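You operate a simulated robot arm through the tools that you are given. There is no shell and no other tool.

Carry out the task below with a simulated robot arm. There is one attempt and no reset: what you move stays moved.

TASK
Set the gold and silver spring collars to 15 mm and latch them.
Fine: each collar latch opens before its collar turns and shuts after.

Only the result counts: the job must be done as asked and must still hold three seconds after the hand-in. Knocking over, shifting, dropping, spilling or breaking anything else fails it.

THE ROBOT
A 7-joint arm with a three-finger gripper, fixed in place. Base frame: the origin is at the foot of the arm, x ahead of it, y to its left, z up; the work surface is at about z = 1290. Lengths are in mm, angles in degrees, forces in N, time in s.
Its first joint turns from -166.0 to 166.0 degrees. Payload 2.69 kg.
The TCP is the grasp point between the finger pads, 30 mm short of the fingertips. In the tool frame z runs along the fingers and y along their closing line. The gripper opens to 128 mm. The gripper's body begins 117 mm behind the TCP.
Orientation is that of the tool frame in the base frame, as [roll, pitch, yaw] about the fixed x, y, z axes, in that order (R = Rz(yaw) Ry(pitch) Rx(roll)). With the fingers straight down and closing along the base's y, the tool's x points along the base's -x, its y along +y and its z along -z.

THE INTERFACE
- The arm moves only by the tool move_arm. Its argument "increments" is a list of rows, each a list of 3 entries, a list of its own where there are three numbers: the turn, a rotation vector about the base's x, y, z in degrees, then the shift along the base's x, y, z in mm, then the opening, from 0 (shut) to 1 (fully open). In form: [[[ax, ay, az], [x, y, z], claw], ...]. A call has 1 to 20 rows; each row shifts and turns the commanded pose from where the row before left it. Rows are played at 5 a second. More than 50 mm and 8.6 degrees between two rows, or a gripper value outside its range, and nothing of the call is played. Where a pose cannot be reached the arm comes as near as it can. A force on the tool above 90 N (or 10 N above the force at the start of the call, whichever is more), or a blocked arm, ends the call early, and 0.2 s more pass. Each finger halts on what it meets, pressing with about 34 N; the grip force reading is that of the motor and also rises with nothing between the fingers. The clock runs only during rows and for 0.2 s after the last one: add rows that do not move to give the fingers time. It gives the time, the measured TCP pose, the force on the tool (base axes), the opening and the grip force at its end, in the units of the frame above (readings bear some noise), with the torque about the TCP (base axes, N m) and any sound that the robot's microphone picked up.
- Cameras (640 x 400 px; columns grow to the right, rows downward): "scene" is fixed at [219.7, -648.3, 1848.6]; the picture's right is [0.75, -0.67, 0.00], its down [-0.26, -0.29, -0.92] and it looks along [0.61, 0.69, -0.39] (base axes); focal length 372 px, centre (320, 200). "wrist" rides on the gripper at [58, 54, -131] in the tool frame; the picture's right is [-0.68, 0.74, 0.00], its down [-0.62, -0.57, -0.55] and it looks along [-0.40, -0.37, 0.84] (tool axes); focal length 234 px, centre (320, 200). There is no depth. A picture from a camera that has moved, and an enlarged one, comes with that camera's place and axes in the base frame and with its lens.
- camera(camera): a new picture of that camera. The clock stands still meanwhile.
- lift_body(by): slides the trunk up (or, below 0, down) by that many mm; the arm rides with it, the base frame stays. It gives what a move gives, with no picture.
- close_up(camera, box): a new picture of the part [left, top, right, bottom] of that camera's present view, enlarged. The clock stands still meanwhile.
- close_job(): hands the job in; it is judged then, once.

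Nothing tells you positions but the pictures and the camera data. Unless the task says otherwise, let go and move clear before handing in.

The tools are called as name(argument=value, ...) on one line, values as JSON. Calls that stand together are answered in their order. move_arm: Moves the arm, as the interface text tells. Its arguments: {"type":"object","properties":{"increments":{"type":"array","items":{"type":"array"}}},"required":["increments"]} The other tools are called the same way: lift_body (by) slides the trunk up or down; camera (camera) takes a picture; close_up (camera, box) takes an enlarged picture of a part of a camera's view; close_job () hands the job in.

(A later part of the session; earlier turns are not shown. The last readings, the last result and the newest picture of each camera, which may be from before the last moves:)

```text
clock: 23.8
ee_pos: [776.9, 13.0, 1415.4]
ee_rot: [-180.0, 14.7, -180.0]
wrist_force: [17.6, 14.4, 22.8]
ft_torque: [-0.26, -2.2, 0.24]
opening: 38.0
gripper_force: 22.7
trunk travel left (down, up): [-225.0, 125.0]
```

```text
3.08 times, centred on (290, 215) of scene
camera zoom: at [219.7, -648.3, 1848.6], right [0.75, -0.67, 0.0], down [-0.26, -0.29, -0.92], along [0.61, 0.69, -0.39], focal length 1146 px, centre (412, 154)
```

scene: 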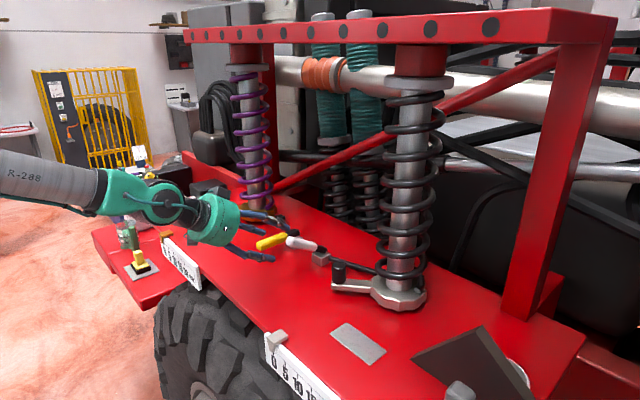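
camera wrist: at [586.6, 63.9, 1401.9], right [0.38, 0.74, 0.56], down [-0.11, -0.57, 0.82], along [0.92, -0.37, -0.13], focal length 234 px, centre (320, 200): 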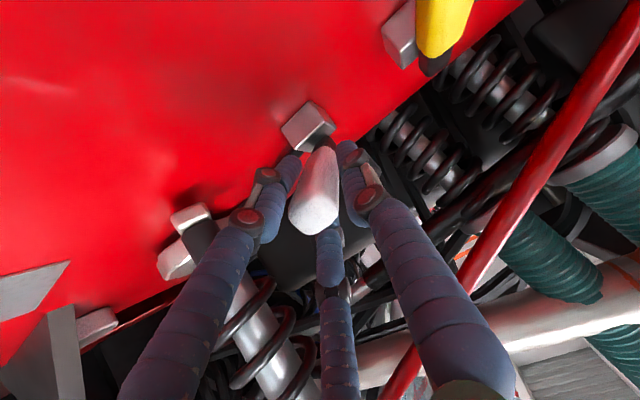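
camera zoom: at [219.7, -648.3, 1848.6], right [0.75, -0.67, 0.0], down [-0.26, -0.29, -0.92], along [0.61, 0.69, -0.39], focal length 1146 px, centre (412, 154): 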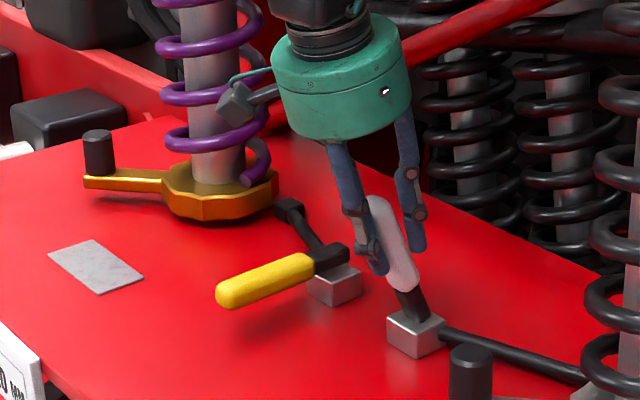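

move_arm(increments=[[[0, 6, 0], [10, 0, 2.5], 0.05], [[0, 6, 0], [10, 0, 1], 0.05], [[0, 6, 0], [10, 0, 0], 0.05], [[0, 0, 0], [0, 0, 0], 0.05]])

close_up(camera="scene", box=[210, 150, 370, 280])

camera(camera="scene")

```text
clock: 24.8
ee_pos: [800.3, 12.8, 1416.0]
ee_rot: [-180.0, -3.8, 180.0]
wrist_force: [-55.4, 16.2, 2.0]
ft_torque: [-0.32, -1.59, -1.07]
opening: 44.5
gripper_force: 26.6
trunk travel left (down, up): [-225.0, 125.0]
```

```text
3.08 times, centred on (290, 215) of scene
camera zoom: at [219.7, -648.3, 1848.6], right [0.75, -0.67, 0.0], down [-0.26, -0.29, -0.92], along [0.61, 0.69, -0.39], focal length 1146 px, centre (412, 154)
```

zoom: 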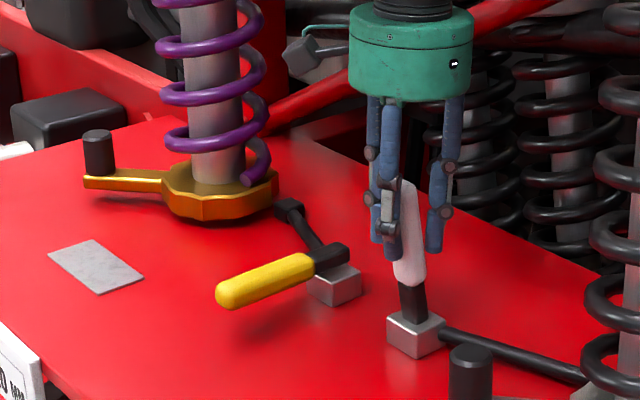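

```text
taken
```

scene: 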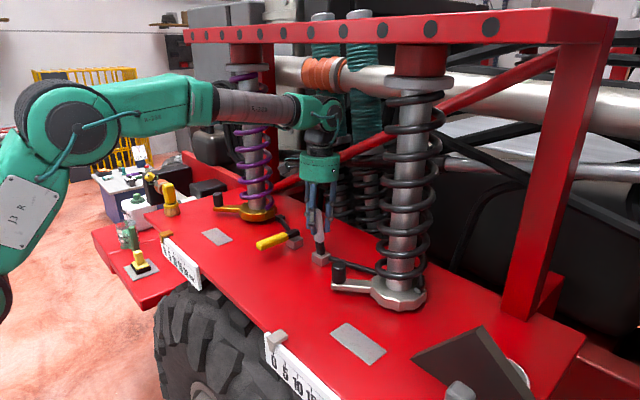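

A firm stop at about 80° means the latch is fully open. I'll release, retreat upward and verify.

move_arm(increments=[[[0, 0, 0], [-4, 0, 0], 0.2], [[0, 0, 0], [0, 0, 0], 0.6], [[0, 0, 0], [0, 0, 0], 0.8], [[0, 0, 0], [0, 0, 40], 0.8], [[0, 0, 0], [0, 0, 40], 0.8], [[0, 0, 0], [-20, 0, 30], 0.8], [[0, 0, 0], [-40, 0, 0], 0.8], [[0, 0, 0], [0, 0, 0], 0.8]])

close_up(camera="scene", box=[240, 200, 400, 300])

close_up(camera="scene", box=[320, 240, 448, 320])

camera(camera="wrist")

```text
clock: 26.6
ee_pos: [741.1, 12.6, 1525.7]
ee_rot: [-180.0, -3.6, 179.9]
wrist_force: [-0.8, -0.5, 0.4]
ft_torque: [-0.01, -0.01, -0.02]
opening: 102.4
gripper_force: 0.1
trunk travel left (down, up): [-225.0, 125.0]
```

```text
4.00 times, centred on (320, 250) of scene
camera zoom: at [219.7, -648.3, 1848.6], right [0.75, -0.67, 0.0], down [-0.26, -0.29, -0.92], along [0.61, 0.69, -0.39], focal length 1489 px, centre (320, 0)
```

zoom: 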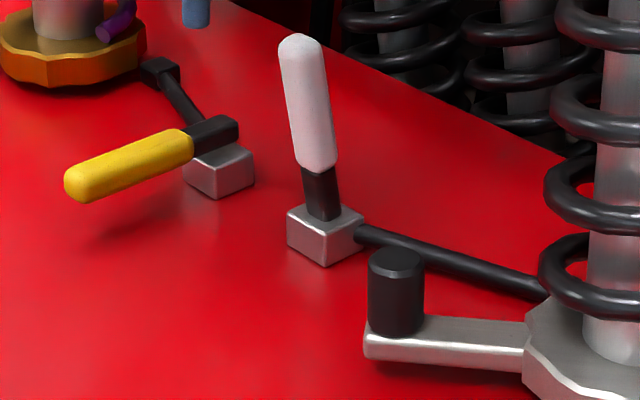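

```text
5.00 times, centred on (384, 280) of scene
camera zoom: at [219.7, -648.3, 1848.6], right [0.75, -0.67, 0.0], down [-0.26, -0.29, -0.92], along [0.61, 0.69, -0.39], focal length 1862 px, centre (0, -200)
```

zoom: 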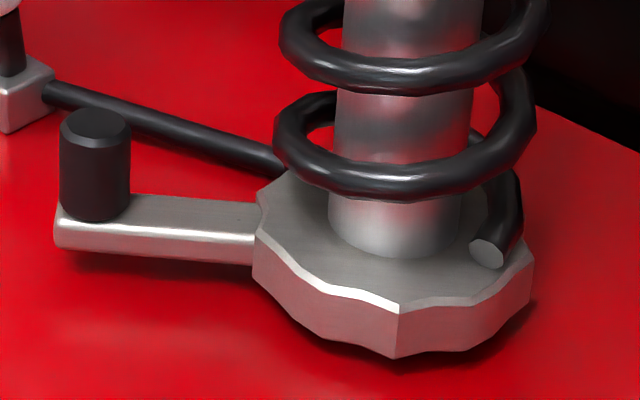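

```text
taken
camera wrist: at [689.4, 64.4, 1659.3], right [0.68, 0.74, -0.04], down [0.65, -0.57, 0.51], along [0.35, -0.37, -0.86], focal length 234 px, centre (320, 200)
```

wrist: 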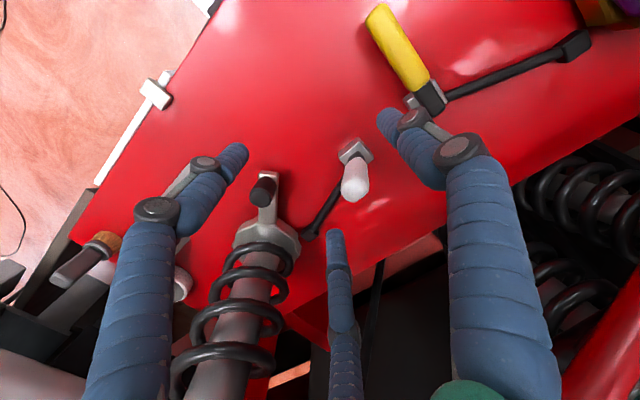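

The white latch lever is open and holding. Next is the silver crank, so I'll take precise pictures of its knob.

close_up(camera="wrist", box=[220, 150, 340, 270])

close_up(camera="scene", box=[320, 250, 384, 300])

```text
3.33 times, centred on (280, 210) of wrist
camera zoom: at [689.4, 64.4, 1659.3], right [0.68, 0.74, -0.04], down [0.65, -0.57, 0.51], along [0.35, -0.37, -0.86], focal length 781 px, centre (453, 167)
```

zoom: 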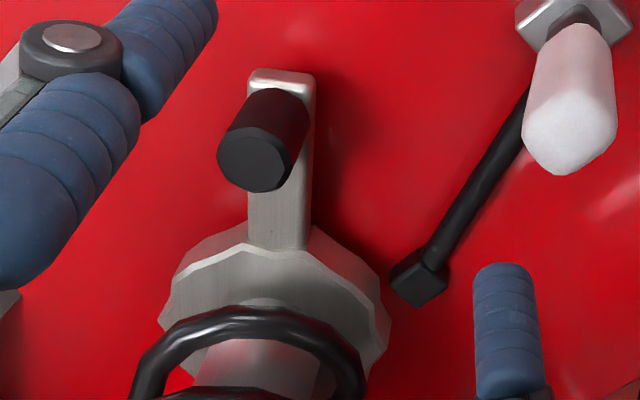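

```text
8.00 times, centred on (352, 275) of scene
camera zoom: at [219.7, -648.3, 1848.6], right [0.75, -0.67, 0.0], down [-0.26, -0.29, -0.92], along [0.61, 0.69, -0.39], focal length 2979 px, centre (64, -400)
```

zoom: 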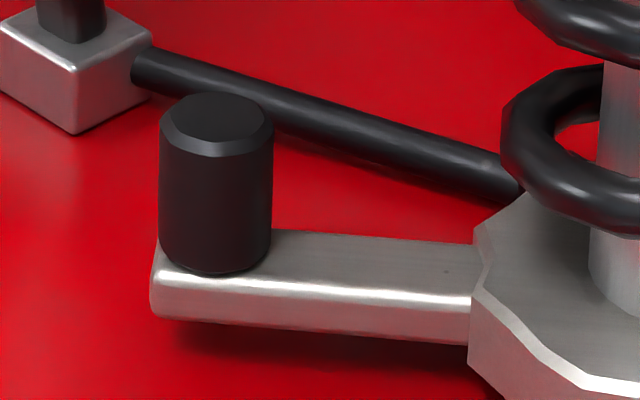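

The silver knob centre is (747.4, -118.5) with its top at z≈1370. The crank radius is about 141 mm at 126°. I'll go above it, descend and clamp.

move_arm(increments=[[[0, -3.7, 0], [0, -40, 0], 0.8], [[0, 0, 0], [3, -45, 0], 0.7], [[0, 0, 0], [3.3, -46, -20], 0.6], [[0, 0, 0], [0, 0, -45], 0.55], [[0, 0, 0], [0, 0, -25], 0.55], [[0, 0, 0], [0, 0, 0], 0.55], [[0, 0, 0], [0, 0, 0], 0.55]])

camera(camera="wrist")

close_up(camera="scene", box=[270, 170, 470, 310])

```text
refused: row 3 steps farther than a row can; nothing moved
```

```text
taken
camera wrist: at [689.4, 64.4, 1659.3], right [0.68, 0.74, -0.04], down [0.65, -0.57, 0.51], along [0.35, -0.37, -0.86], focal length 234 px, centre (320, 200)
```

wrist: 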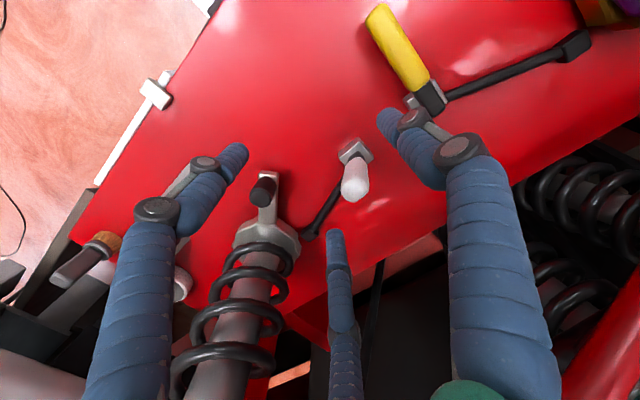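

```text
2.86 times, centred on (370, 240) of scene
camera zoom: at [219.7, -648.3, 1848.6], right [0.75, -0.67, 0.0], down [-0.26, -0.29, -0.92], along [0.61, 0.69, -0.39], focal length 1064 px, centre (177, 86)
```

zoom: 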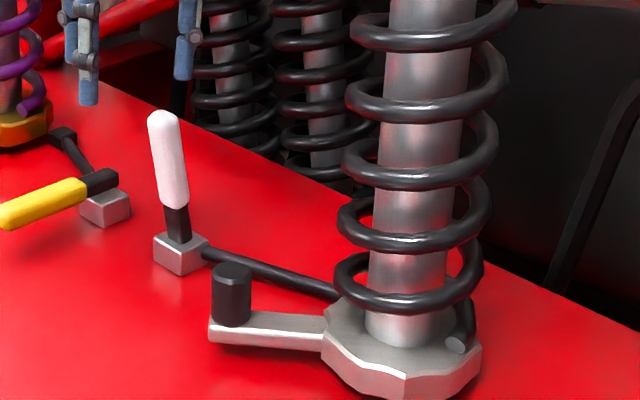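

One step was too long and the call was refused, so I'll resend it with smaller steps.

move_arm(increments=[[[0, -3.7, 0], [0, -40, 0], 0.8], [[0, 0, 0], [3, -45, 0], 0.7], [[0, 0, 0], [3.3, -46, 0], 0.6], [[0, 0, 0], [0, 0, -45], 0.55], [[0, 0, 0], [0, 0, -45], 0.55], [[0, 0, 0], [0, 0, 0], 0.55], [[0, 0, 0], [0, 0, 0], 0.55]])

camera(camera="wrist")

close_up(camera="scene", box=[270, 170, 470, 310])

```text
clock: 28.2
ee_pos: [750.1, -118.1, 1437.7]
ee_rot: [180.0, 0.6, -180.0]
wrist_force: [0.7, 0.5, -0.2]
ft_torque: [-0.03, 0.01, 0.03]
opening: 70.4
gripper_force: 0.0
trunk travel left (down, up): [-225.0, 125.0]
```

```text
taken
camera wrist: at [689.8, -66.5, 1567.8], right [0.68, 0.74, 0.01], down [0.61, -0.57, 0.55], along [0.41, -0.37, -0.83], focal length 234 px, centre (320, 200)
```

wrist: 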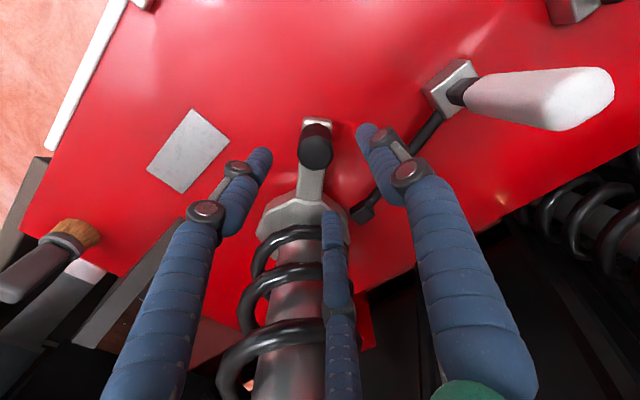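

```text
2.86 times, centred on (370, 240) of scene
camera zoom: at [219.7, -648.3, 1848.6], right [0.75, -0.67, 0.0], down [-0.26, -0.29, -0.92], along [0.61, 0.69, -0.39], focal length 1064 px, centre (177, 86)
```

zoom: 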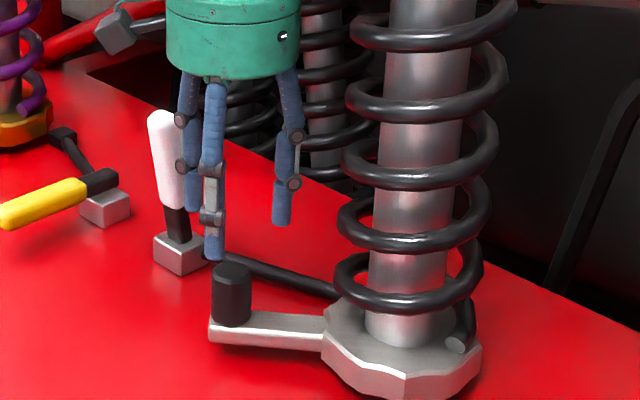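

move_arm(increments=[[[0, -0.6, 0], [-2, -2, -30], 0.55], [[0, 0, 0], [0, 0, -30], 0.55], [[0, 0, 0], [0, 0, -14], 0.55], [[0, 0, 0], [0, 0, 0], 0.55], [[0, 0, 0], [0, 0, 0], 0.4], [[0, 0, 0], [0, 0, 0], 0.25], [[0, 0, 0], [0, 0, 0], 0.1], [[0, 0, 0], [0, 0, 0], 0.1]])

camera(camera="wrist")

close_up(camera="scene", box=[300, 230, 428, 310])

```text
clock: 30.0
ee_pos: [748.6, -123.2, 1363.9]
ee_rot: [180.0, 1.2, 180.0]
wrist_force: [21.9, -20.6, 2.9]
ft_torque: [-0.83, -0.44, 0.07]
opening: 32.1
gripper_force: 44.9
trunk travel left (down, up): [-225.0, 125.0]
```

```text
taken
camera wrist: at [686.1, -71.3, 1494.3], right [0.68, 0.74, 0.01], down [0.6, -0.57, 0.56], along [0.42, -0.37, -0.83], focal length 234 px, centre (320, 200)
```

wrist: 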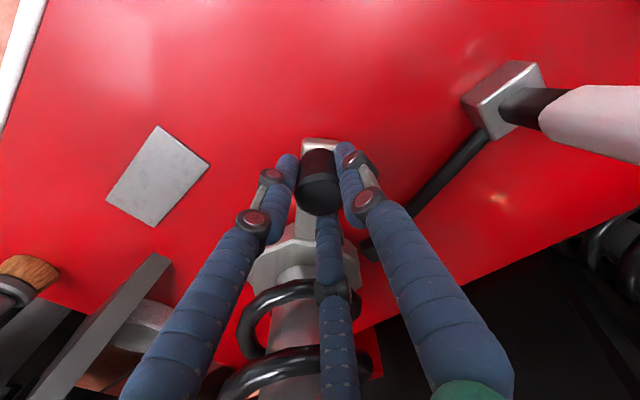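

```text
5.00 times, centred on (364, 270) of scene
camera zoom: at [219.7, -648.3, 1848.6], right [0.75, -0.67, 0.0], down [-0.26, -0.29, -0.92], along [0.61, 0.69, -0.39], focal length 1862 px, centre (100, -150)
```

zoom: 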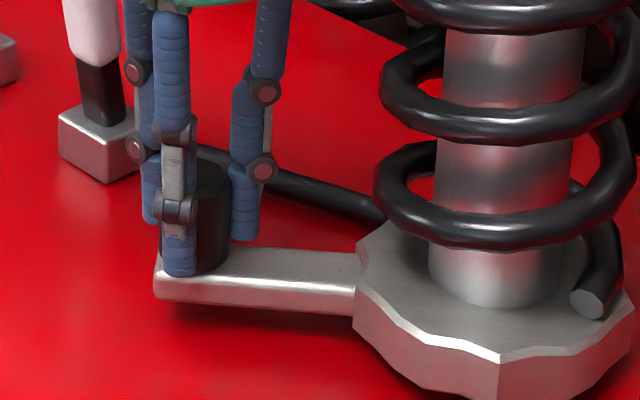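

The knob is clamped at a 32 mm opening and centred near (748.6, -123). I'll try a small CCW crank turn, seen from above, and watch the force and pointer.

move_arm(increments=[[[0, 1, 2.5], [-4.6, -3.6, 0], 0.1], [[0, 0, 2.5], [-4.6, -3.9, 0], 0.1], [[0, 0, 0], [0, 0, 0], 0.1]])

close_up(camera="scene", box=[250, 310, 394, 400])

close_up(camera="scene", box=[300, 230, 428, 310])

```text
clock: 30.8
ee_pos: [740.2, -131.6, 1365.7]
ee_rot: [-180.0, 0.2, -175.0]
wrist_force: [37.0, -31.9, 17.5]
ft_torque: [-1.12, -1.17, 0.14]
opening: 32.2
gripper_force: 45.3
trunk travel left (down, up): [-225.0, 125.0]
```

```text
4.44 times, centred on (322, 355) of scene
camera zoom: at [219.7, -648.3, 1848.6], right [0.75, -0.67, 0.0], down [-0.26, -0.29, -0.92], along [0.61, 0.69, -0.39], focal length 1655 px, centre (311, -489)
```

zoom: 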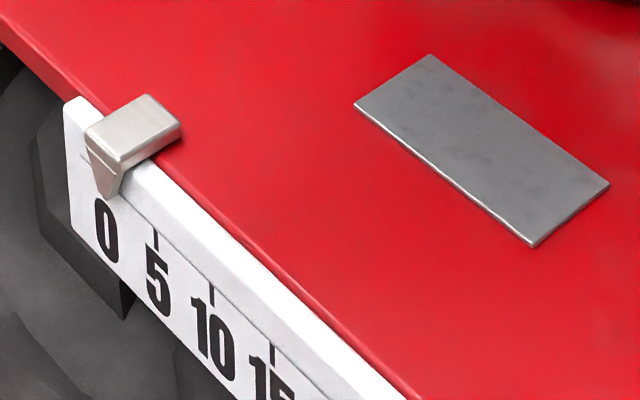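

```text
5.00 times, centred on (364, 270) of scene
camera zoom: at [219.7, -648.3, 1848.6], right [0.75, -0.67, 0.0], down [-0.26, -0.29, -0.92], along [0.61, 0.69, -0.39], focal length 1862 px, centre (100, -150)
```

zoom: 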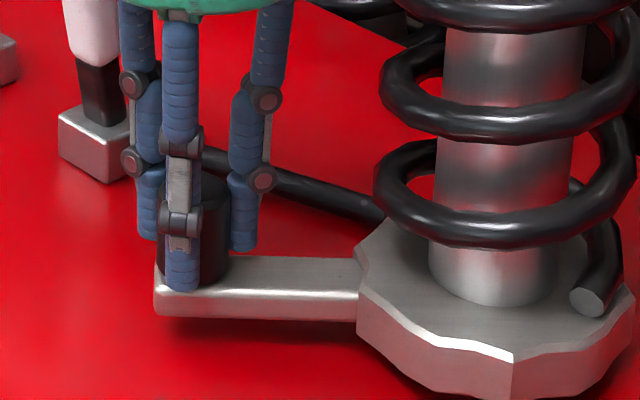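

It turns freely and the pointer has begun to move, at roughly 6° per mm. I'll continue CCW in small arcs, correcting the radial offset as I go.

move_arm(increments=[[[0, 0, 5], [-5.1, -12.4, 1], 0.1], [[0, 0, 5], [-7.4, -9.3, 0], 0.1], [[0, 0, 5], [-6.6, -9.9, 0], 0.1], [[0, 0, 0], [0, 0, 0], 0.1]])

close_up(camera="scene", box=[250, 310, 394, 400])

camera(camera="scene")

```text
clock: 31.8
ee_pos: [717.9, -160.7, 1368.8]
ee_rot: [-179.9, 0.1, -160.1]
wrist_force: [21.6, -6.9, 38.9]
ft_torque: [-0.17, -0.81, 0.02]
opening: 32.6
gripper_force: 45.1
trunk travel left (down, up): [-225.0, 125.0]
```

```text
4.44 times, centred on (322, 355) of scene
camera zoom: at [219.7, -648.3, 1848.6], right [0.75, -0.67, 0.0], down [-0.26, -0.29, -0.92], along [0.61, 0.69, -0.39], focal length 1655 px, centre (311, -489)
```

zoom: 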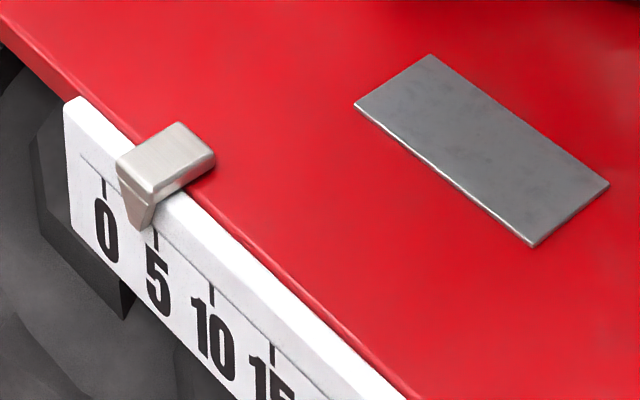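

```text
taken
```

scene: 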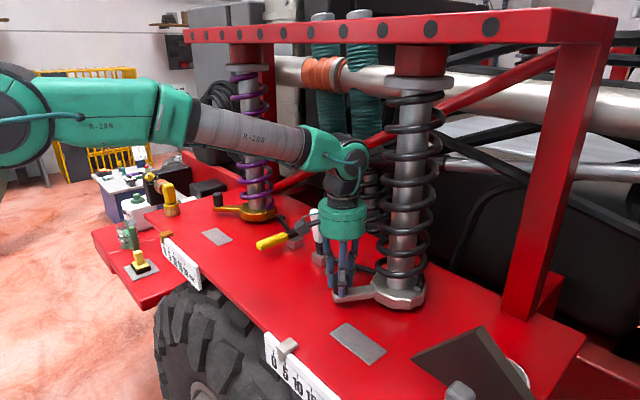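

The pointer is at about 3 mm after 20°, and the collar rises as it turns. I'll continue with the z rise included and a refined axis at about (838, -230).

move_arm(increments=[[[0, 0, 5], [-3.7, -11.3, 4], 0.1], [[0, 0, 5], [-4.6, -11.2, 0.8], 0.1], [[0, 0, 5], [-3.7, -11.5, 0.8], 0.1], [[0, 0, 5], [-2.6, -11.9, 0.8], 0.1], [[0, 0, 0], [0, 0, 0], 0.1]])

close_up(camera="scene", box=[250, 310, 394, 400])

close_up(camera="scene", box=[300, 180, 460, 320])

```text
clock: 33.0
ee_pos: [701.5, -204.9, 1372.3]
ee_rot: [179.8, 0.0, -139.9]
wrist_force: [-5.7, 3.5, 8.0]
ft_torque: [0.18, 0.19, 0.17]
opening: 32.2
gripper_force: 45.1
trunk travel left (down, up): [-225.0, 125.0]
```

```text
4.44 times, centred on (322, 355) of scene
camera zoom: at [219.7, -648.3, 1848.6], right [0.75, -0.67, 0.0], down [-0.26, -0.29, -0.92], along [0.61, 0.69, -0.39], focal length 1655 px, centre (311, -489)
```

zoom: 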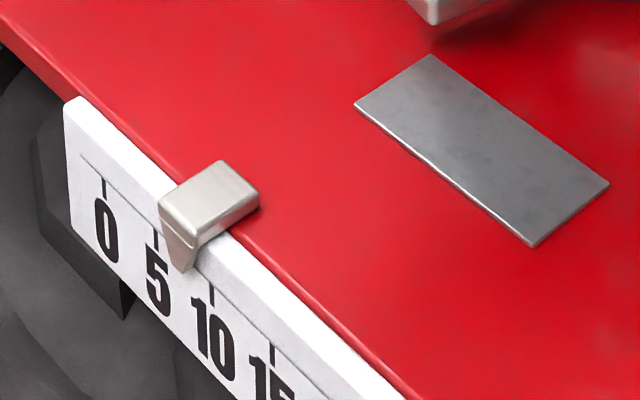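

```text
2.86 times, centred on (380, 250) of scene
camera zoom: at [219.7, -648.3, 1848.6], right [0.75, -0.67, 0.0], down [-0.26, -0.29, -0.92], along [0.61, 0.69, -0.39], focal length 1064 px, centre (149, 57)
```

zoom: 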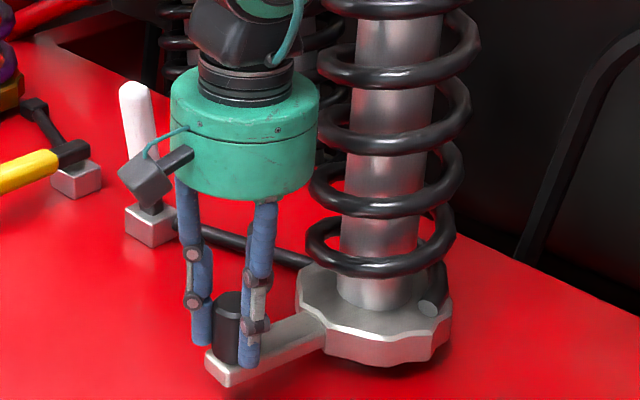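

The pointer is at about 7.2 mm after 40°. I'll turn another 20°.

move_arm(increments=[[[0, 0, 5], [-1.6, -12, 1.3], 0.1], [[0, 0, 5], [-0.5, -12.1, 0.9], 0.1], [[0, 0, 5], [0.5, -12.1, 0.9], 0.1], [[0, 0, 5], [1.6, -12, 0.9], 0.1], [[0, 0, 0], [0, 0, 0], 0.1]])

close_up(camera="scene", box=[250, 310, 394, 400])

camera(camera="scene")

```text
clock: 34.2
ee_pos: [702.5, -254.6, 1376.8]
ee_rot: [179.9, 0.1, -120.0]
wrist_force: [-17.5, -2.8, -9.9]
ft_torque: [-0.18, 0.67, 0.1]
opening: 32.1
gripper_force: 44.6
trunk travel left (down, up): [-225.0, 125.0]
```

```text
4.44 times, centred on (322, 355) of scene
camera zoom: at [219.7, -648.3, 1848.6], right [0.75, -0.67, 0.0], down [-0.26, -0.29, -0.92], along [0.61, 0.69, -0.39], focal length 1655 px, centre (311, -489)
```

zoom: 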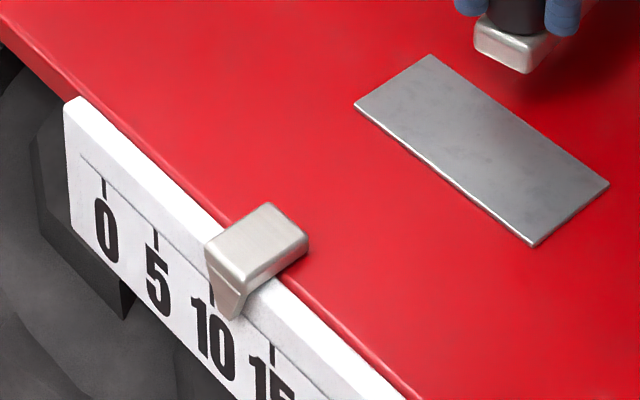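

```text
taken
```

scene: 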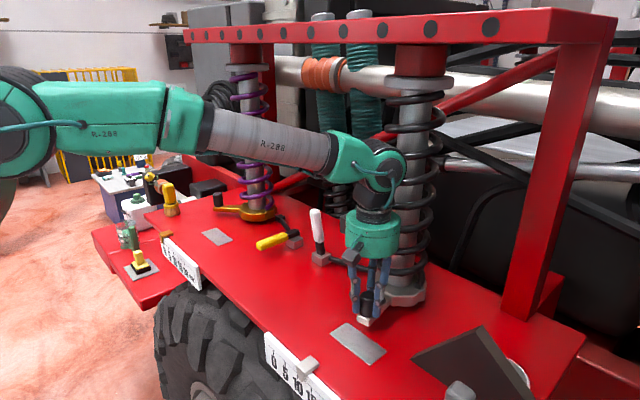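

The pointer is at about 11.5 mm. I'll turn another 10° and then fine-tune.

move_arm(increments=[[[0, 0, 5], [0.6, -11.9, 0.3], 0.1], [[0, 0, 5], [3.7, -11.5, 0.9], 0.1], [[0, 0, 0], [0, 0, 0], 0.1]])

close_up(camera="scene", box=[262, 330, 342, 400])

camera(camera="wrist")

```text
clock: 35.0
ee_pos: [707.9, -276.8, 1377.7]
ee_rot: [-180.0, 0.1, -109.9]
wrist_force: [-9.9, -5.3, -10.6]
ft_torque: [-0.22, 0.08, -0.2]
opening: 32.1
gripper_force: 45.5
trunk travel left (down, up): [-225.0, 125.0]
```

```text
5.71 times, centred on (302, 365) of scene
camera zoom: at [219.7, -648.3, 1848.6], right [0.75, -0.67, 0.0], down [-0.26, -0.29, -0.92], along [0.61, 0.69, -0.39], focal length 2128 px, centre (423, -743)
```

zoom: 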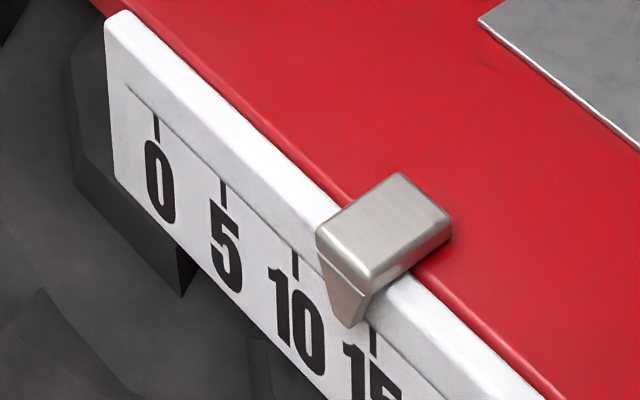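

```text
taken
camera wrist: at [636.5, -316.0, 1508.8], right [-0.46, 0.89, 0.0], down [0.74, 0.38, 0.55], along [0.49, 0.25, -0.84], focal length 234 px, centre (320, 200)
```

wrist: 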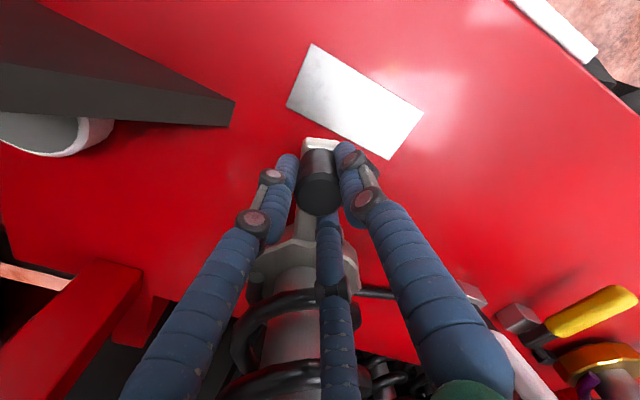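

The pointer reads about 13.5 mm. I'll turn another 6°, then read it more precisely.

move_arm(increments=[[[0, 0, 3], [1.8, -6.9, 0], 0.1], [[0, 0, 3], [3.1, -6.6, 0.4], 0.1], [[0, 0, 0], [0, 0, 0], 0.1]])

close_up(camera="scene", box=[288, 350, 352, 400])

close_up(camera="scene", box=[262, 330, 342, 400])

```text
clock: 35.8
ee_pos: [713.2, -290.4, 1378.6]
ee_rot: [-179.9, 0.1, -104.0]
wrist_force: [-1.8, 1.4, 3.4]
ft_torque: [0.33, 0.04, 0.07]
opening: 32.1
gripper_force: 45.0
trunk travel left (down, up): [-225.0, 125.0]
```

```text
8.00 times, centred on (320, 375) of scene
camera zoom: at [219.7, -648.3, 1848.6], right [0.75, -0.67, 0.0], down [-0.26, -0.29, -0.92], along [0.61, 0.69, -0.39], focal length 2979 px, centre (320, -1200)
```

zoom: 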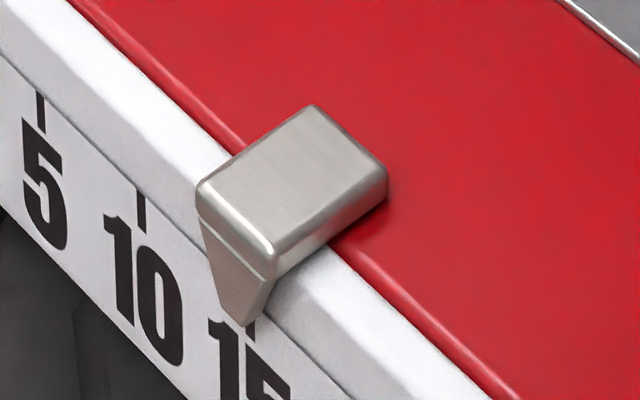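

```text
5.71 times, centred on (302, 365) of scene
camera zoom: at [219.7, -648.3, 1848.6], right [0.75, -0.67, 0.0], down [-0.26, -0.29, -0.92], along [0.61, 0.69, -0.39], focal length 2128 px, centre (423, -743)
```

zoom: 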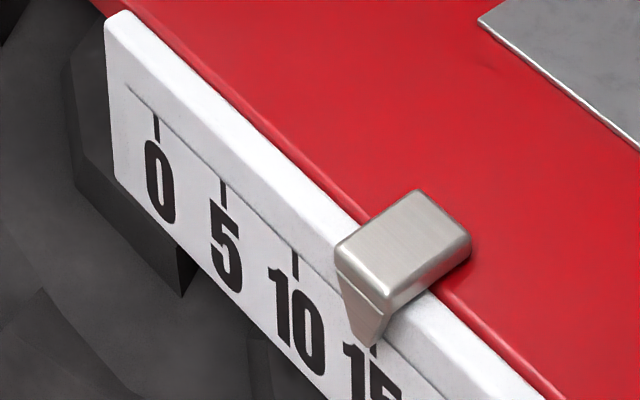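

The tip is just short of the 15 tick, at about 14.65 mm. I'll nudge about 1.7° more.

move_arm(increments=[[[0, 0, 1.7], [1.8, -3.7, 0.3], 0.1], [[0, 0, 0], [0, 0, 0], 0.1], [[0, 0, 0], [0, 0, 0], 0.1]])

close_up(camera="scene", box=[288, 350, 352, 400])

```text
clock: 36.6
ee_pos: [715.5, -294.6, 1380.4]
ee_rot: [-179.9, 0.0, -102.3]
wrist_force: [8.3, 3.8, 7.4]
ft_torque: [0.18, -0.34, -0.14]
opening: 32.3
gripper_force: 45.2
trunk travel left (down, up): [-225.0, 125.0]
```

```text
8.00 times, centred on (320, 375) of scene
camera zoom: at [219.7, -648.3, 1848.6], right [0.75, -0.67, 0.0], down [-0.26, -0.29, -0.92], along [0.61, 0.69, -0.39], focal length 2979 px, centre (320, -1200)
```

zoom: 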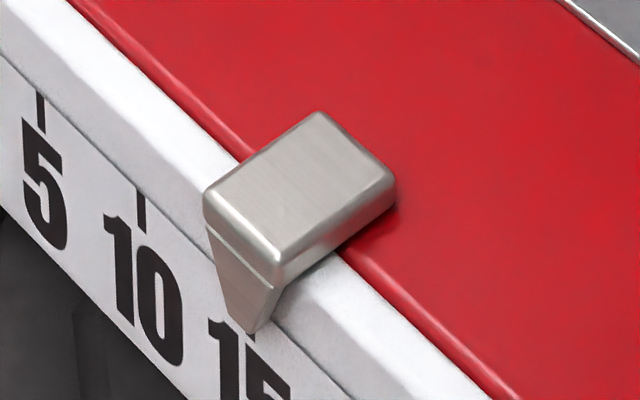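

The tip now sits on the 15 tick. I'll release the knob, lift off and re-check.

move_arm(increments=[[[0, 0, 0], [0, 0, 0], 0.3], [[0, 0, 0], [0, 0, 0], 0.5], [[0, 0, 0], [0, 0, 0], 0.55], [[0, 0, 0], [0, 0, 40], 0.55], [[0, 0, 0], [0, 0, 45], 0.55], [[0, 0, 0], [-20, 0, 40], 0.55], [[0, 0, 0], [0, 0, 0], 0.55]])

close_up(camera="scene", box=[288, 350, 352, 400])

camera(camera="scene")

camera(camera="wrist")

```text
clock: 38.2
ee_pos: [693.5, -293.8, 1503.1]
ee_rot: [179.9, 0.0, -102.3]
wrist_force: [-0.4, 1.0, -0.4]
ft_torque: [0.0, -0.08, -0.01]
opening: 70.4
gripper_force: 0.1
trunk travel left (down, up): [-225.0, 125.0]
```

```text
8.00 times, centred on (320, 375) of scene
camera zoom: at [219.7, -648.3, 1848.6], right [0.75, -0.67, 0.0], down [-0.26, -0.29, -0.92], along [0.61, 0.69, -0.39], focal length 2979 px, centre (320, -1200)
```

zoom: 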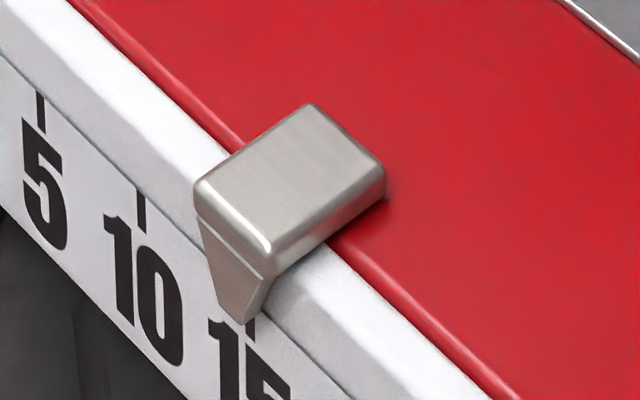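

```text
taken
```

scene: 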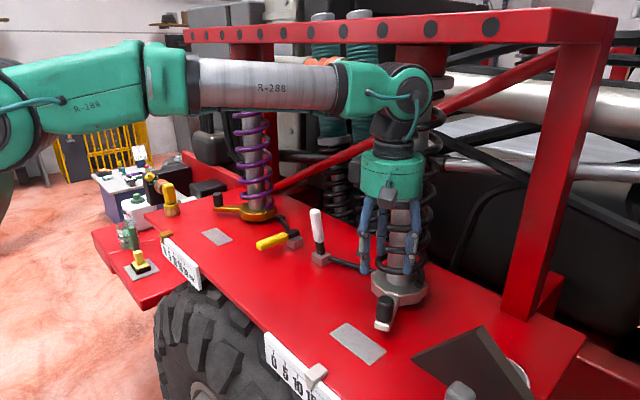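

```text
taken
camera wrist: at [627.2, -342.1, 1634.5], right [-0.57, 0.82, 0.0], down [0.68, 0.48, 0.55], along [0.45, 0.32, -0.84], focal length 234 px, centre (320, 200)
```

wrist: 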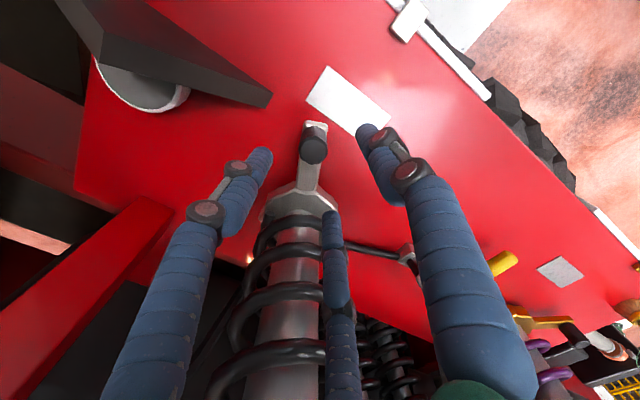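

It sprang back to about 14.7 on release. I'll regrip, overshoot slightly and release again.

move_arm(increments=[[[0, 0, 0], [20, 0, -40], 0.55], [[0, 0, 0], [0, 0, -45], 0.55], [[0, 0, 0], [0, 0, -38], 0.55], [[0, 0, 0], [0, 0, 0], 0.4], [[0, 0, 0], [0, 0, 0], 0.25], [[0, 0, 0], [0, 0, 0], 0.1], [[0, 0, 0], [0, 0, 0], 0.1], [[0, 0, 1.6], [1.8, -3.6, 0], 0.1], [[0, 0, 0], [0, 0, 0], 0.1], [[0, 0, 0], [0, 0, 0], 0.1]])

close_up(camera="scene", box=[288, 350, 352, 400])

```text
clock: 40.4
ee_pos: [717.5, -297.1, 1381.1]
ee_rot: [180.0, -0.1, -100.6]
wrist_force: [14.6, 10.1, 4.7]
ft_torque: [0.42, -0.38, 0.05]
opening: 32.2
gripper_force: 44.9
trunk travel left (down, up): [-225.0, 125.0]
```

```text
8.00 times, centred on (320, 375) of scene
camera zoom: at [219.7, -648.3, 1848.6], right [0.75, -0.67, 0.0], down [-0.26, -0.29, -0.92], along [0.61, 0.69, -0.39], focal length 2979 px, centre (320, -1200)
```

zoom: 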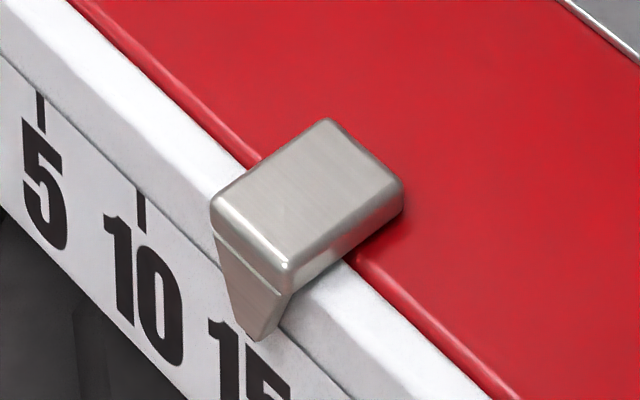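

move_arm(increments=[[[0, 0, 0], [0, 0, 0], 0.28], [[0, 0, 0], [0, 0, 0], 0.4], [[0, 0, 0], [0, 0, 0], 0.55], [[0, 0, 0], [0, 0, 0], 0.55], [[0, 0, 0], [0, 0, 40], 0.55], [[0, 0, 0], [0, 0, 45], 0.55], [[0, 0, 0], [-20, 0, 40], 0.55], [[0, 0, 0], [0, 0, 0], 0.55]])

close_up(camera="scene", box=[288, 350, 352, 400])

close_up(camera="scene", box=[304, 375, 336, 400])

```text
clock: 42.2
ee_pos: [696.0, -298.5, 1507.1]
ee_rot: [179.9, 0.0, -100.7]
wrist_force: [-0.6, -0.5, 0.1]
ft_torque: [0.0, -0.08, 0.0]
opening: 70.3
gripper_force: 0.1
trunk travel left (down, up): [-225.0, 125.0]
```

```text
8.00 times, centred on (320, 375) of scene
camera zoom: at [219.7, -648.3, 1848.6], right [0.75, -0.67, 0.0], down [-0.26, -0.29, -0.92], along [0.61, 0.69, -0.39], focal length 2979 px, centre (320, -1200)
```

zoom: 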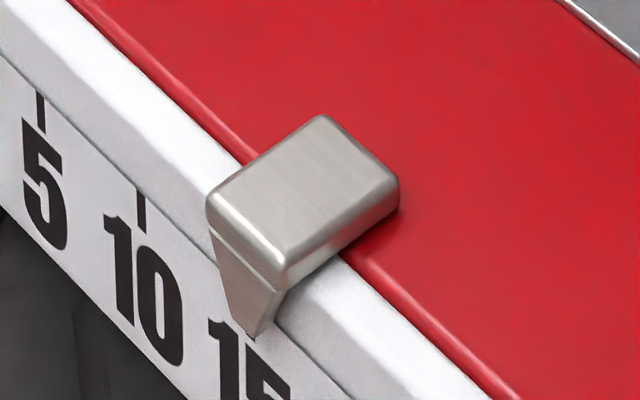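

```text
16.00 times, centred on (320, 388) of scene
camera zoom: at [219.7, -648.3, 1848.6], right [0.75, -0.67, 0.0], down [-0.26, -0.29, -0.92], along [0.61, 0.69, -0.39], focal length 5958 px, centre (320, -2800)
```

zoom: 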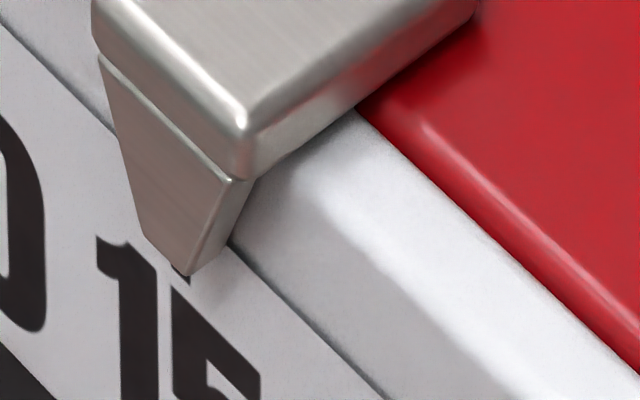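

The parallax in the fixed view is not negligible on this magnified scale. I'll move the wrist camera directly in front of the pointer, at the same y, for a parallax-free reading before latching.

move_arm(increments=[[[0, 0, 0], [-40, 5, 0], 0.4], [[0, 0, 0], [-40, 10, 0], 0.2], [[0, 0, 0], [-40, 12, -20], 0], [[0, 0, 0], [-30, 12, -30], 0], [[0, 0, 0], [-30, 12, -30], 0], [[0, 0, 0], [-25, 12, -28], 0], [[0, 0, 0], [0, 0, 0], 0]])

camera(camera="wrist")

```text
clock: 43.8
ee_pos: [488.9, -237.1, 1396.0]
ee_rot: [-179.9, 0.1, -100.8]
wrist_force: [-0.8, 0.2, 0.6]
ft_torque: [-0.05, -0.04, -0.01]
opening: 1.9
gripper_force: 31.3
trunk travel left (down, up): [-225.0, 125.0]
```

```text
taken
camera wrist: at [424.0, -284.5, 1527.2], right [-0.6, 0.8, 0.0], down [0.67, 0.5, 0.55], along [0.44, 0.33, -0.84], focal length 234 px, centre (320, 200)
```

wrist: 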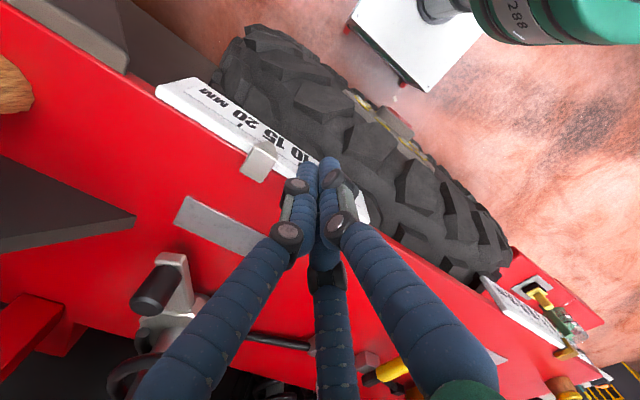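

close_up(camera="wrist", box=[220, 100, 316, 190])

close_up(camera="wrist", box=[245, 135, 293, 165])

```text
4.44 times, centred on (268, 145) of wrist
camera zoom: at [424.0, -284.5, 1527.2], right [-0.6, 0.8, 0.0], down [0.67, 0.5, 0.55], along [0.44, 0.33, -0.84], focal length 1041 px, centre (551, 444)
```

zoom: 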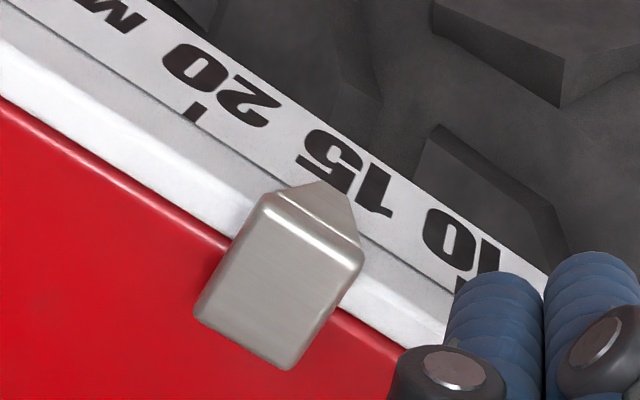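

```text
13.33 times, centred on (269, 150) of wrist
camera zoom: at [424.0, -284.5, 1527.2], right [-0.6, 0.8, 0.0], down [0.67, 0.5, 0.55], along [0.44, 0.33, -0.84], focal length 3122 px, centre (1000, 867)
```

zoom: 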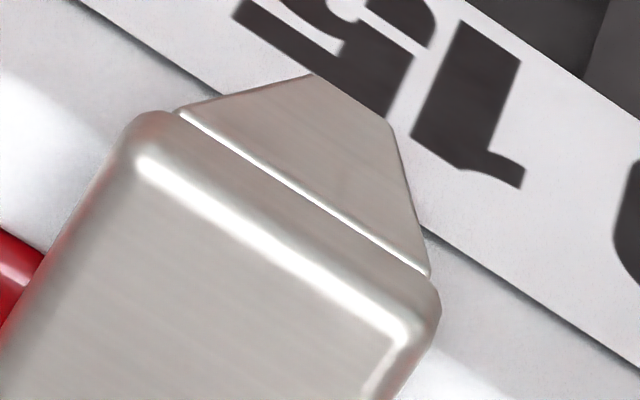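

move_arm(increments=[[[0, 0, 0], [-25, 0, -10], 0], [[0, 0, 0], [-25, 0, -10], 0], [[0, 0, 0], [0, 0, 0], 0]])

close_up(camera="wrist", box=[180, 80, 308, 180])

```text
clock: 44.6
ee_pos: [439.8, -234.3, 1376.4]
ee_rot: [179.9, 0.0, -100.7]
wrist_force: [-0.7, 0.3, 0.6]
ft_torque: [0.0, -0.01, 0.01]
opening: 2.1
gripper_force: 31.1
trunk travel left (down, up): [-225.0, 125.0]
```

```text
4.00 times, centred on (244, 130) of wrist
camera zoom: at [375.0, -284.2, 1506.2], right [-0.6, 0.8, 0.0], down [0.67, 0.5, 0.55], along [0.44, 0.33, -0.84], focal length 937 px, centre (624, 480)
```

zoom: 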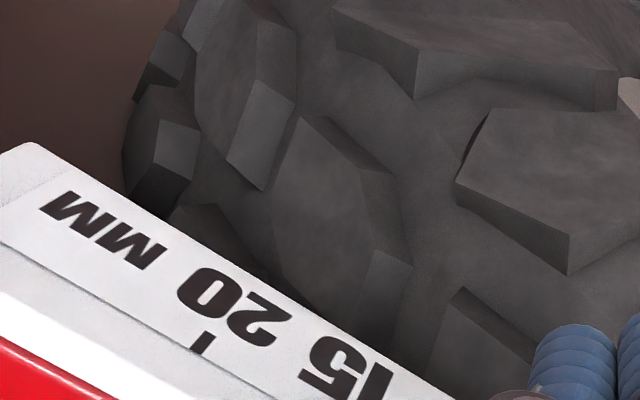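

camera(camera="wrist")

close_up(camera="wrist", box=[208, 130, 320, 200])

```text
taken
camera wrist: at [375.0, -284.2, 1506.2], right [-0.6, 0.8, 0.0], down [0.67, 0.5, 0.55], along [0.44, 0.33, -0.84], focal length 234 px, centre (320, 200)
```

wrist: 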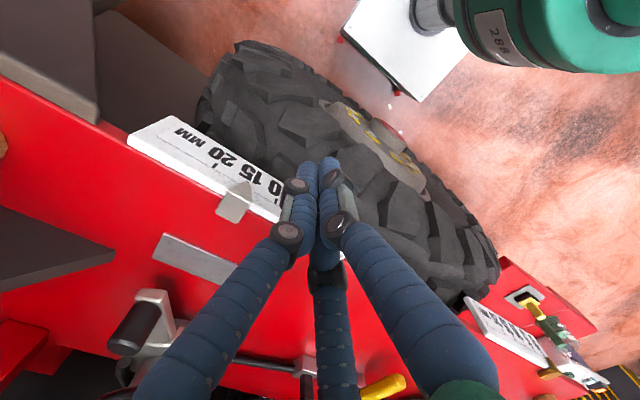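

```text
5.71 times, centred on (264, 165) of wrist
camera zoom: at [375.0, -284.2, 1506.2], right [-0.6, 0.8, 0.0], down [0.67, 0.5, 0.55], along [0.44, 0.33, -0.84], focal length 1338 px, centre (640, 400)
```

zoom: 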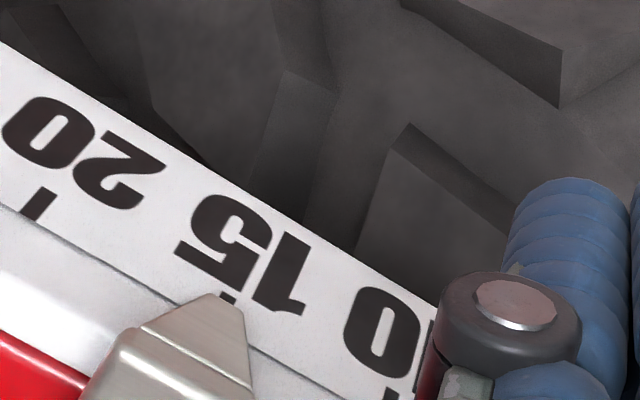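

close_up(camera="wrist", box=[236, 172, 268, 192])

```text
16.00 times, centred on (252, 182) of wrist
camera zoom: at [375.0, -284.2, 1506.2], right [-0.6, 0.8, 0.0], down [0.67, 0.5, 0.55], along [0.44, 0.33, -0.84], focal length 3747 px, centre (1408, 488)
```

zoom: 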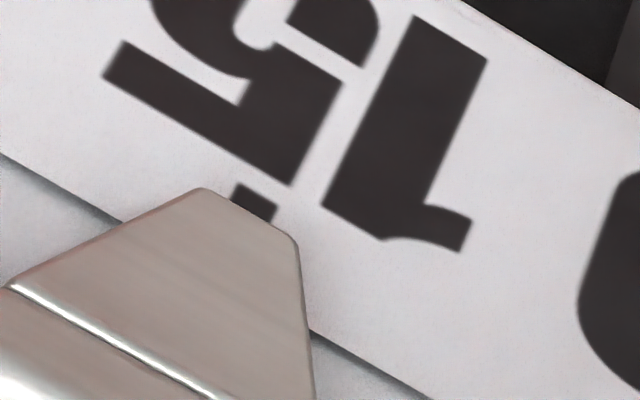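

From the parallax-free view the silver pointer is centred exactly on 15. Next I'll close the white latch by gripping the upright lever end-on and swinging it back down.

move_arm(increments=[[[0, 0, -7.93], [34, 24, 20], 0], [[0, 0, -7.93], [34, 24, 20], 0], [[0, 0, -7.93], [34, 24, 20], 0], [[0, 0, -7.93], [34, 24, 20], 0], [[0, 0, -7.93], [34, 25, 20], 0.1], [[0, 0, -7.93], [34, 25, 20], 0.2], [[0, 0, -7.93], [34, 25, 10], 0.3], [[0, 0, -7.93], [34, 25, 0], 0.4], [[0, 0, -7.93], [34, 25, 0], 0.5], [[0, -8, 0], [34, 25, 0], 0.6], [[0, 0, -7.93], [0, 0, 0], 0.6], [[0, 0, 0], [0, 0, 0], 0.6]])

camera(camera="wrist")

close_up(camera="scene", box=[240, 160, 400, 280])

```text
clock: 47.2
ee_pos: [784.1, 11.1, 1504.7]
ee_rot: [-179.0, 8.0, -180.0]
wrist_force: [0.9, -0.4, 0.3]
ft_torque: [0.01, -0.01, -0.01]
opening: 76.8
gripper_force: 0.1
trunk travel left (down, up): [-225.0, 125.0]
```

```text
taken
camera wrist: at [706.2, 65.9, 1625.8], right [0.67, 0.74, 0.08], down [0.53, -0.56, 0.64], along [0.52, -0.39, -0.77], focal length 234 px, centre (320, 200)
```

wrist: 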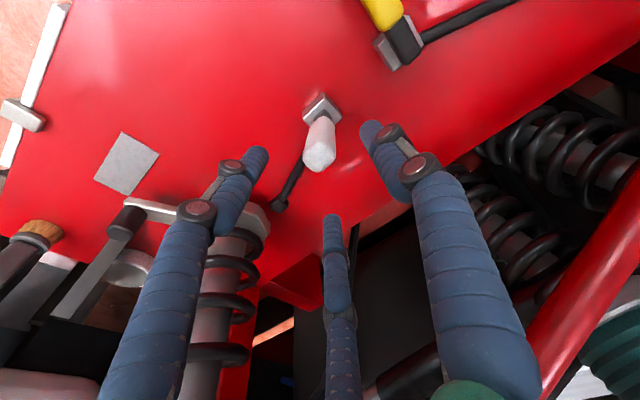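

```text
3.33 times, centred on (320, 220) of scene
camera zoom: at [219.7, -648.3, 1848.6], right [0.75, -0.67, 0.0], down [-0.26, -0.29, -0.92], along [0.61, 0.69, -0.39], focal length 1241 px, centre (320, 133)
```

zoom: 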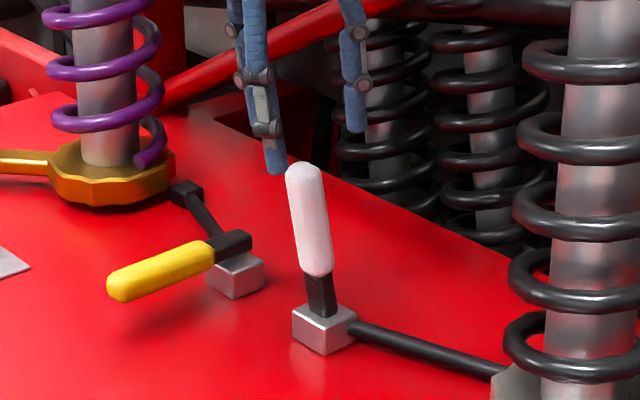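

move_arm(increments=[[[0, 0, 0], [3, -1, -30], 0.6], [[0, 0, 0], [3, 0, -32], 0.6], [[0, 0, 0], [3, 0, -30], 0.6], [[0, 0, 0], [0, 0, 0], 0.6], [[0, 0, 0], [0, 0, 0], 0.45], [[0, 0, 0], [0, 0, 0], 0.3], [[0, 0, 0], [0, 0, 0], 0.15], [[0, 0, 0], [0, 0, 0], 0.05], [[0, 0, 0], [0, 0, 0], 0.05]])

close_up(camera="scene", box=[240, 160, 400, 280])

```text
clock: 49.2
ee_pos: [791.0, 7.1, 1414.7]
ee_rot: [-179.1, 8.1, -180.0]
wrist_force: [9.2, -19.4, 2.8]
ft_torque: [-0.15, -0.69, -1.13]
opening: 35.9
gripper_force: 44.8
trunk travel left (down, up): [-225.0, 125.0]
```

```text
3.33 times, centred on (320, 220) of scene
camera zoom: at [219.7, -648.3, 1848.6], right [0.75, -0.67, 0.0], down [-0.26, -0.29, -0.92], along [0.61, 0.69, -0.39], focal length 1241 px, centre (320, 133)
```

zoom: 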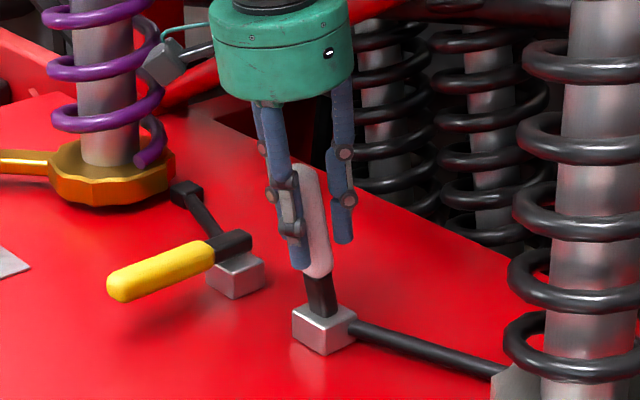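

move_arm(increments=[[[0, -7, 0], [-10.1, 0, -2.5], 0.05], [[0, -7, 0], [-9.9, 0, -3.6], 0.05], [[0, -7, 0], [-9.3, 0, -4.9], 0.05], [[0, 0, 0], [0, 0, 0], 0.05]])

close_up(camera="scene", box=[240, 160, 400, 280])

```text
clock: 50.2
ee_pos: [762.7, 5.8, 1401.9]
ee_rot: [-179.2, 29.0, 179.9]
wrist_force: [16.7, -35.6, -9.2]
ft_torque: [-0.05, -0.62, -1.35]
opening: 36.1
gripper_force: 44.7
trunk travel left (down, up): [-225.0, 125.0]
```

```text
3.33 times, centred on (320, 220) of scene
camera zoom: at [219.7, -648.3, 1848.6], right [0.75, -0.67, 0.0], down [-0.26, -0.29, -0.92], along [0.61, 0.69, -0.39], focal length 1241 px, centre (320, 133)
```

zoom: 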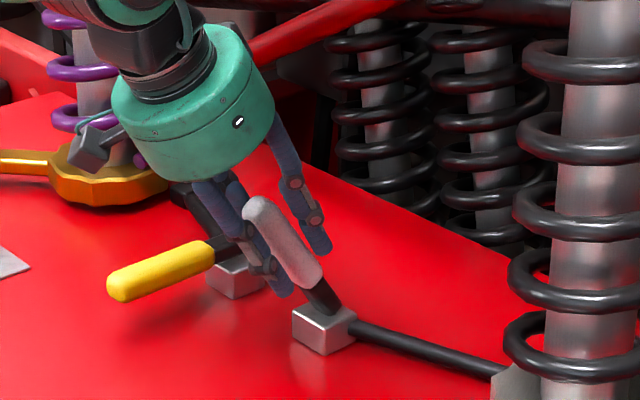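

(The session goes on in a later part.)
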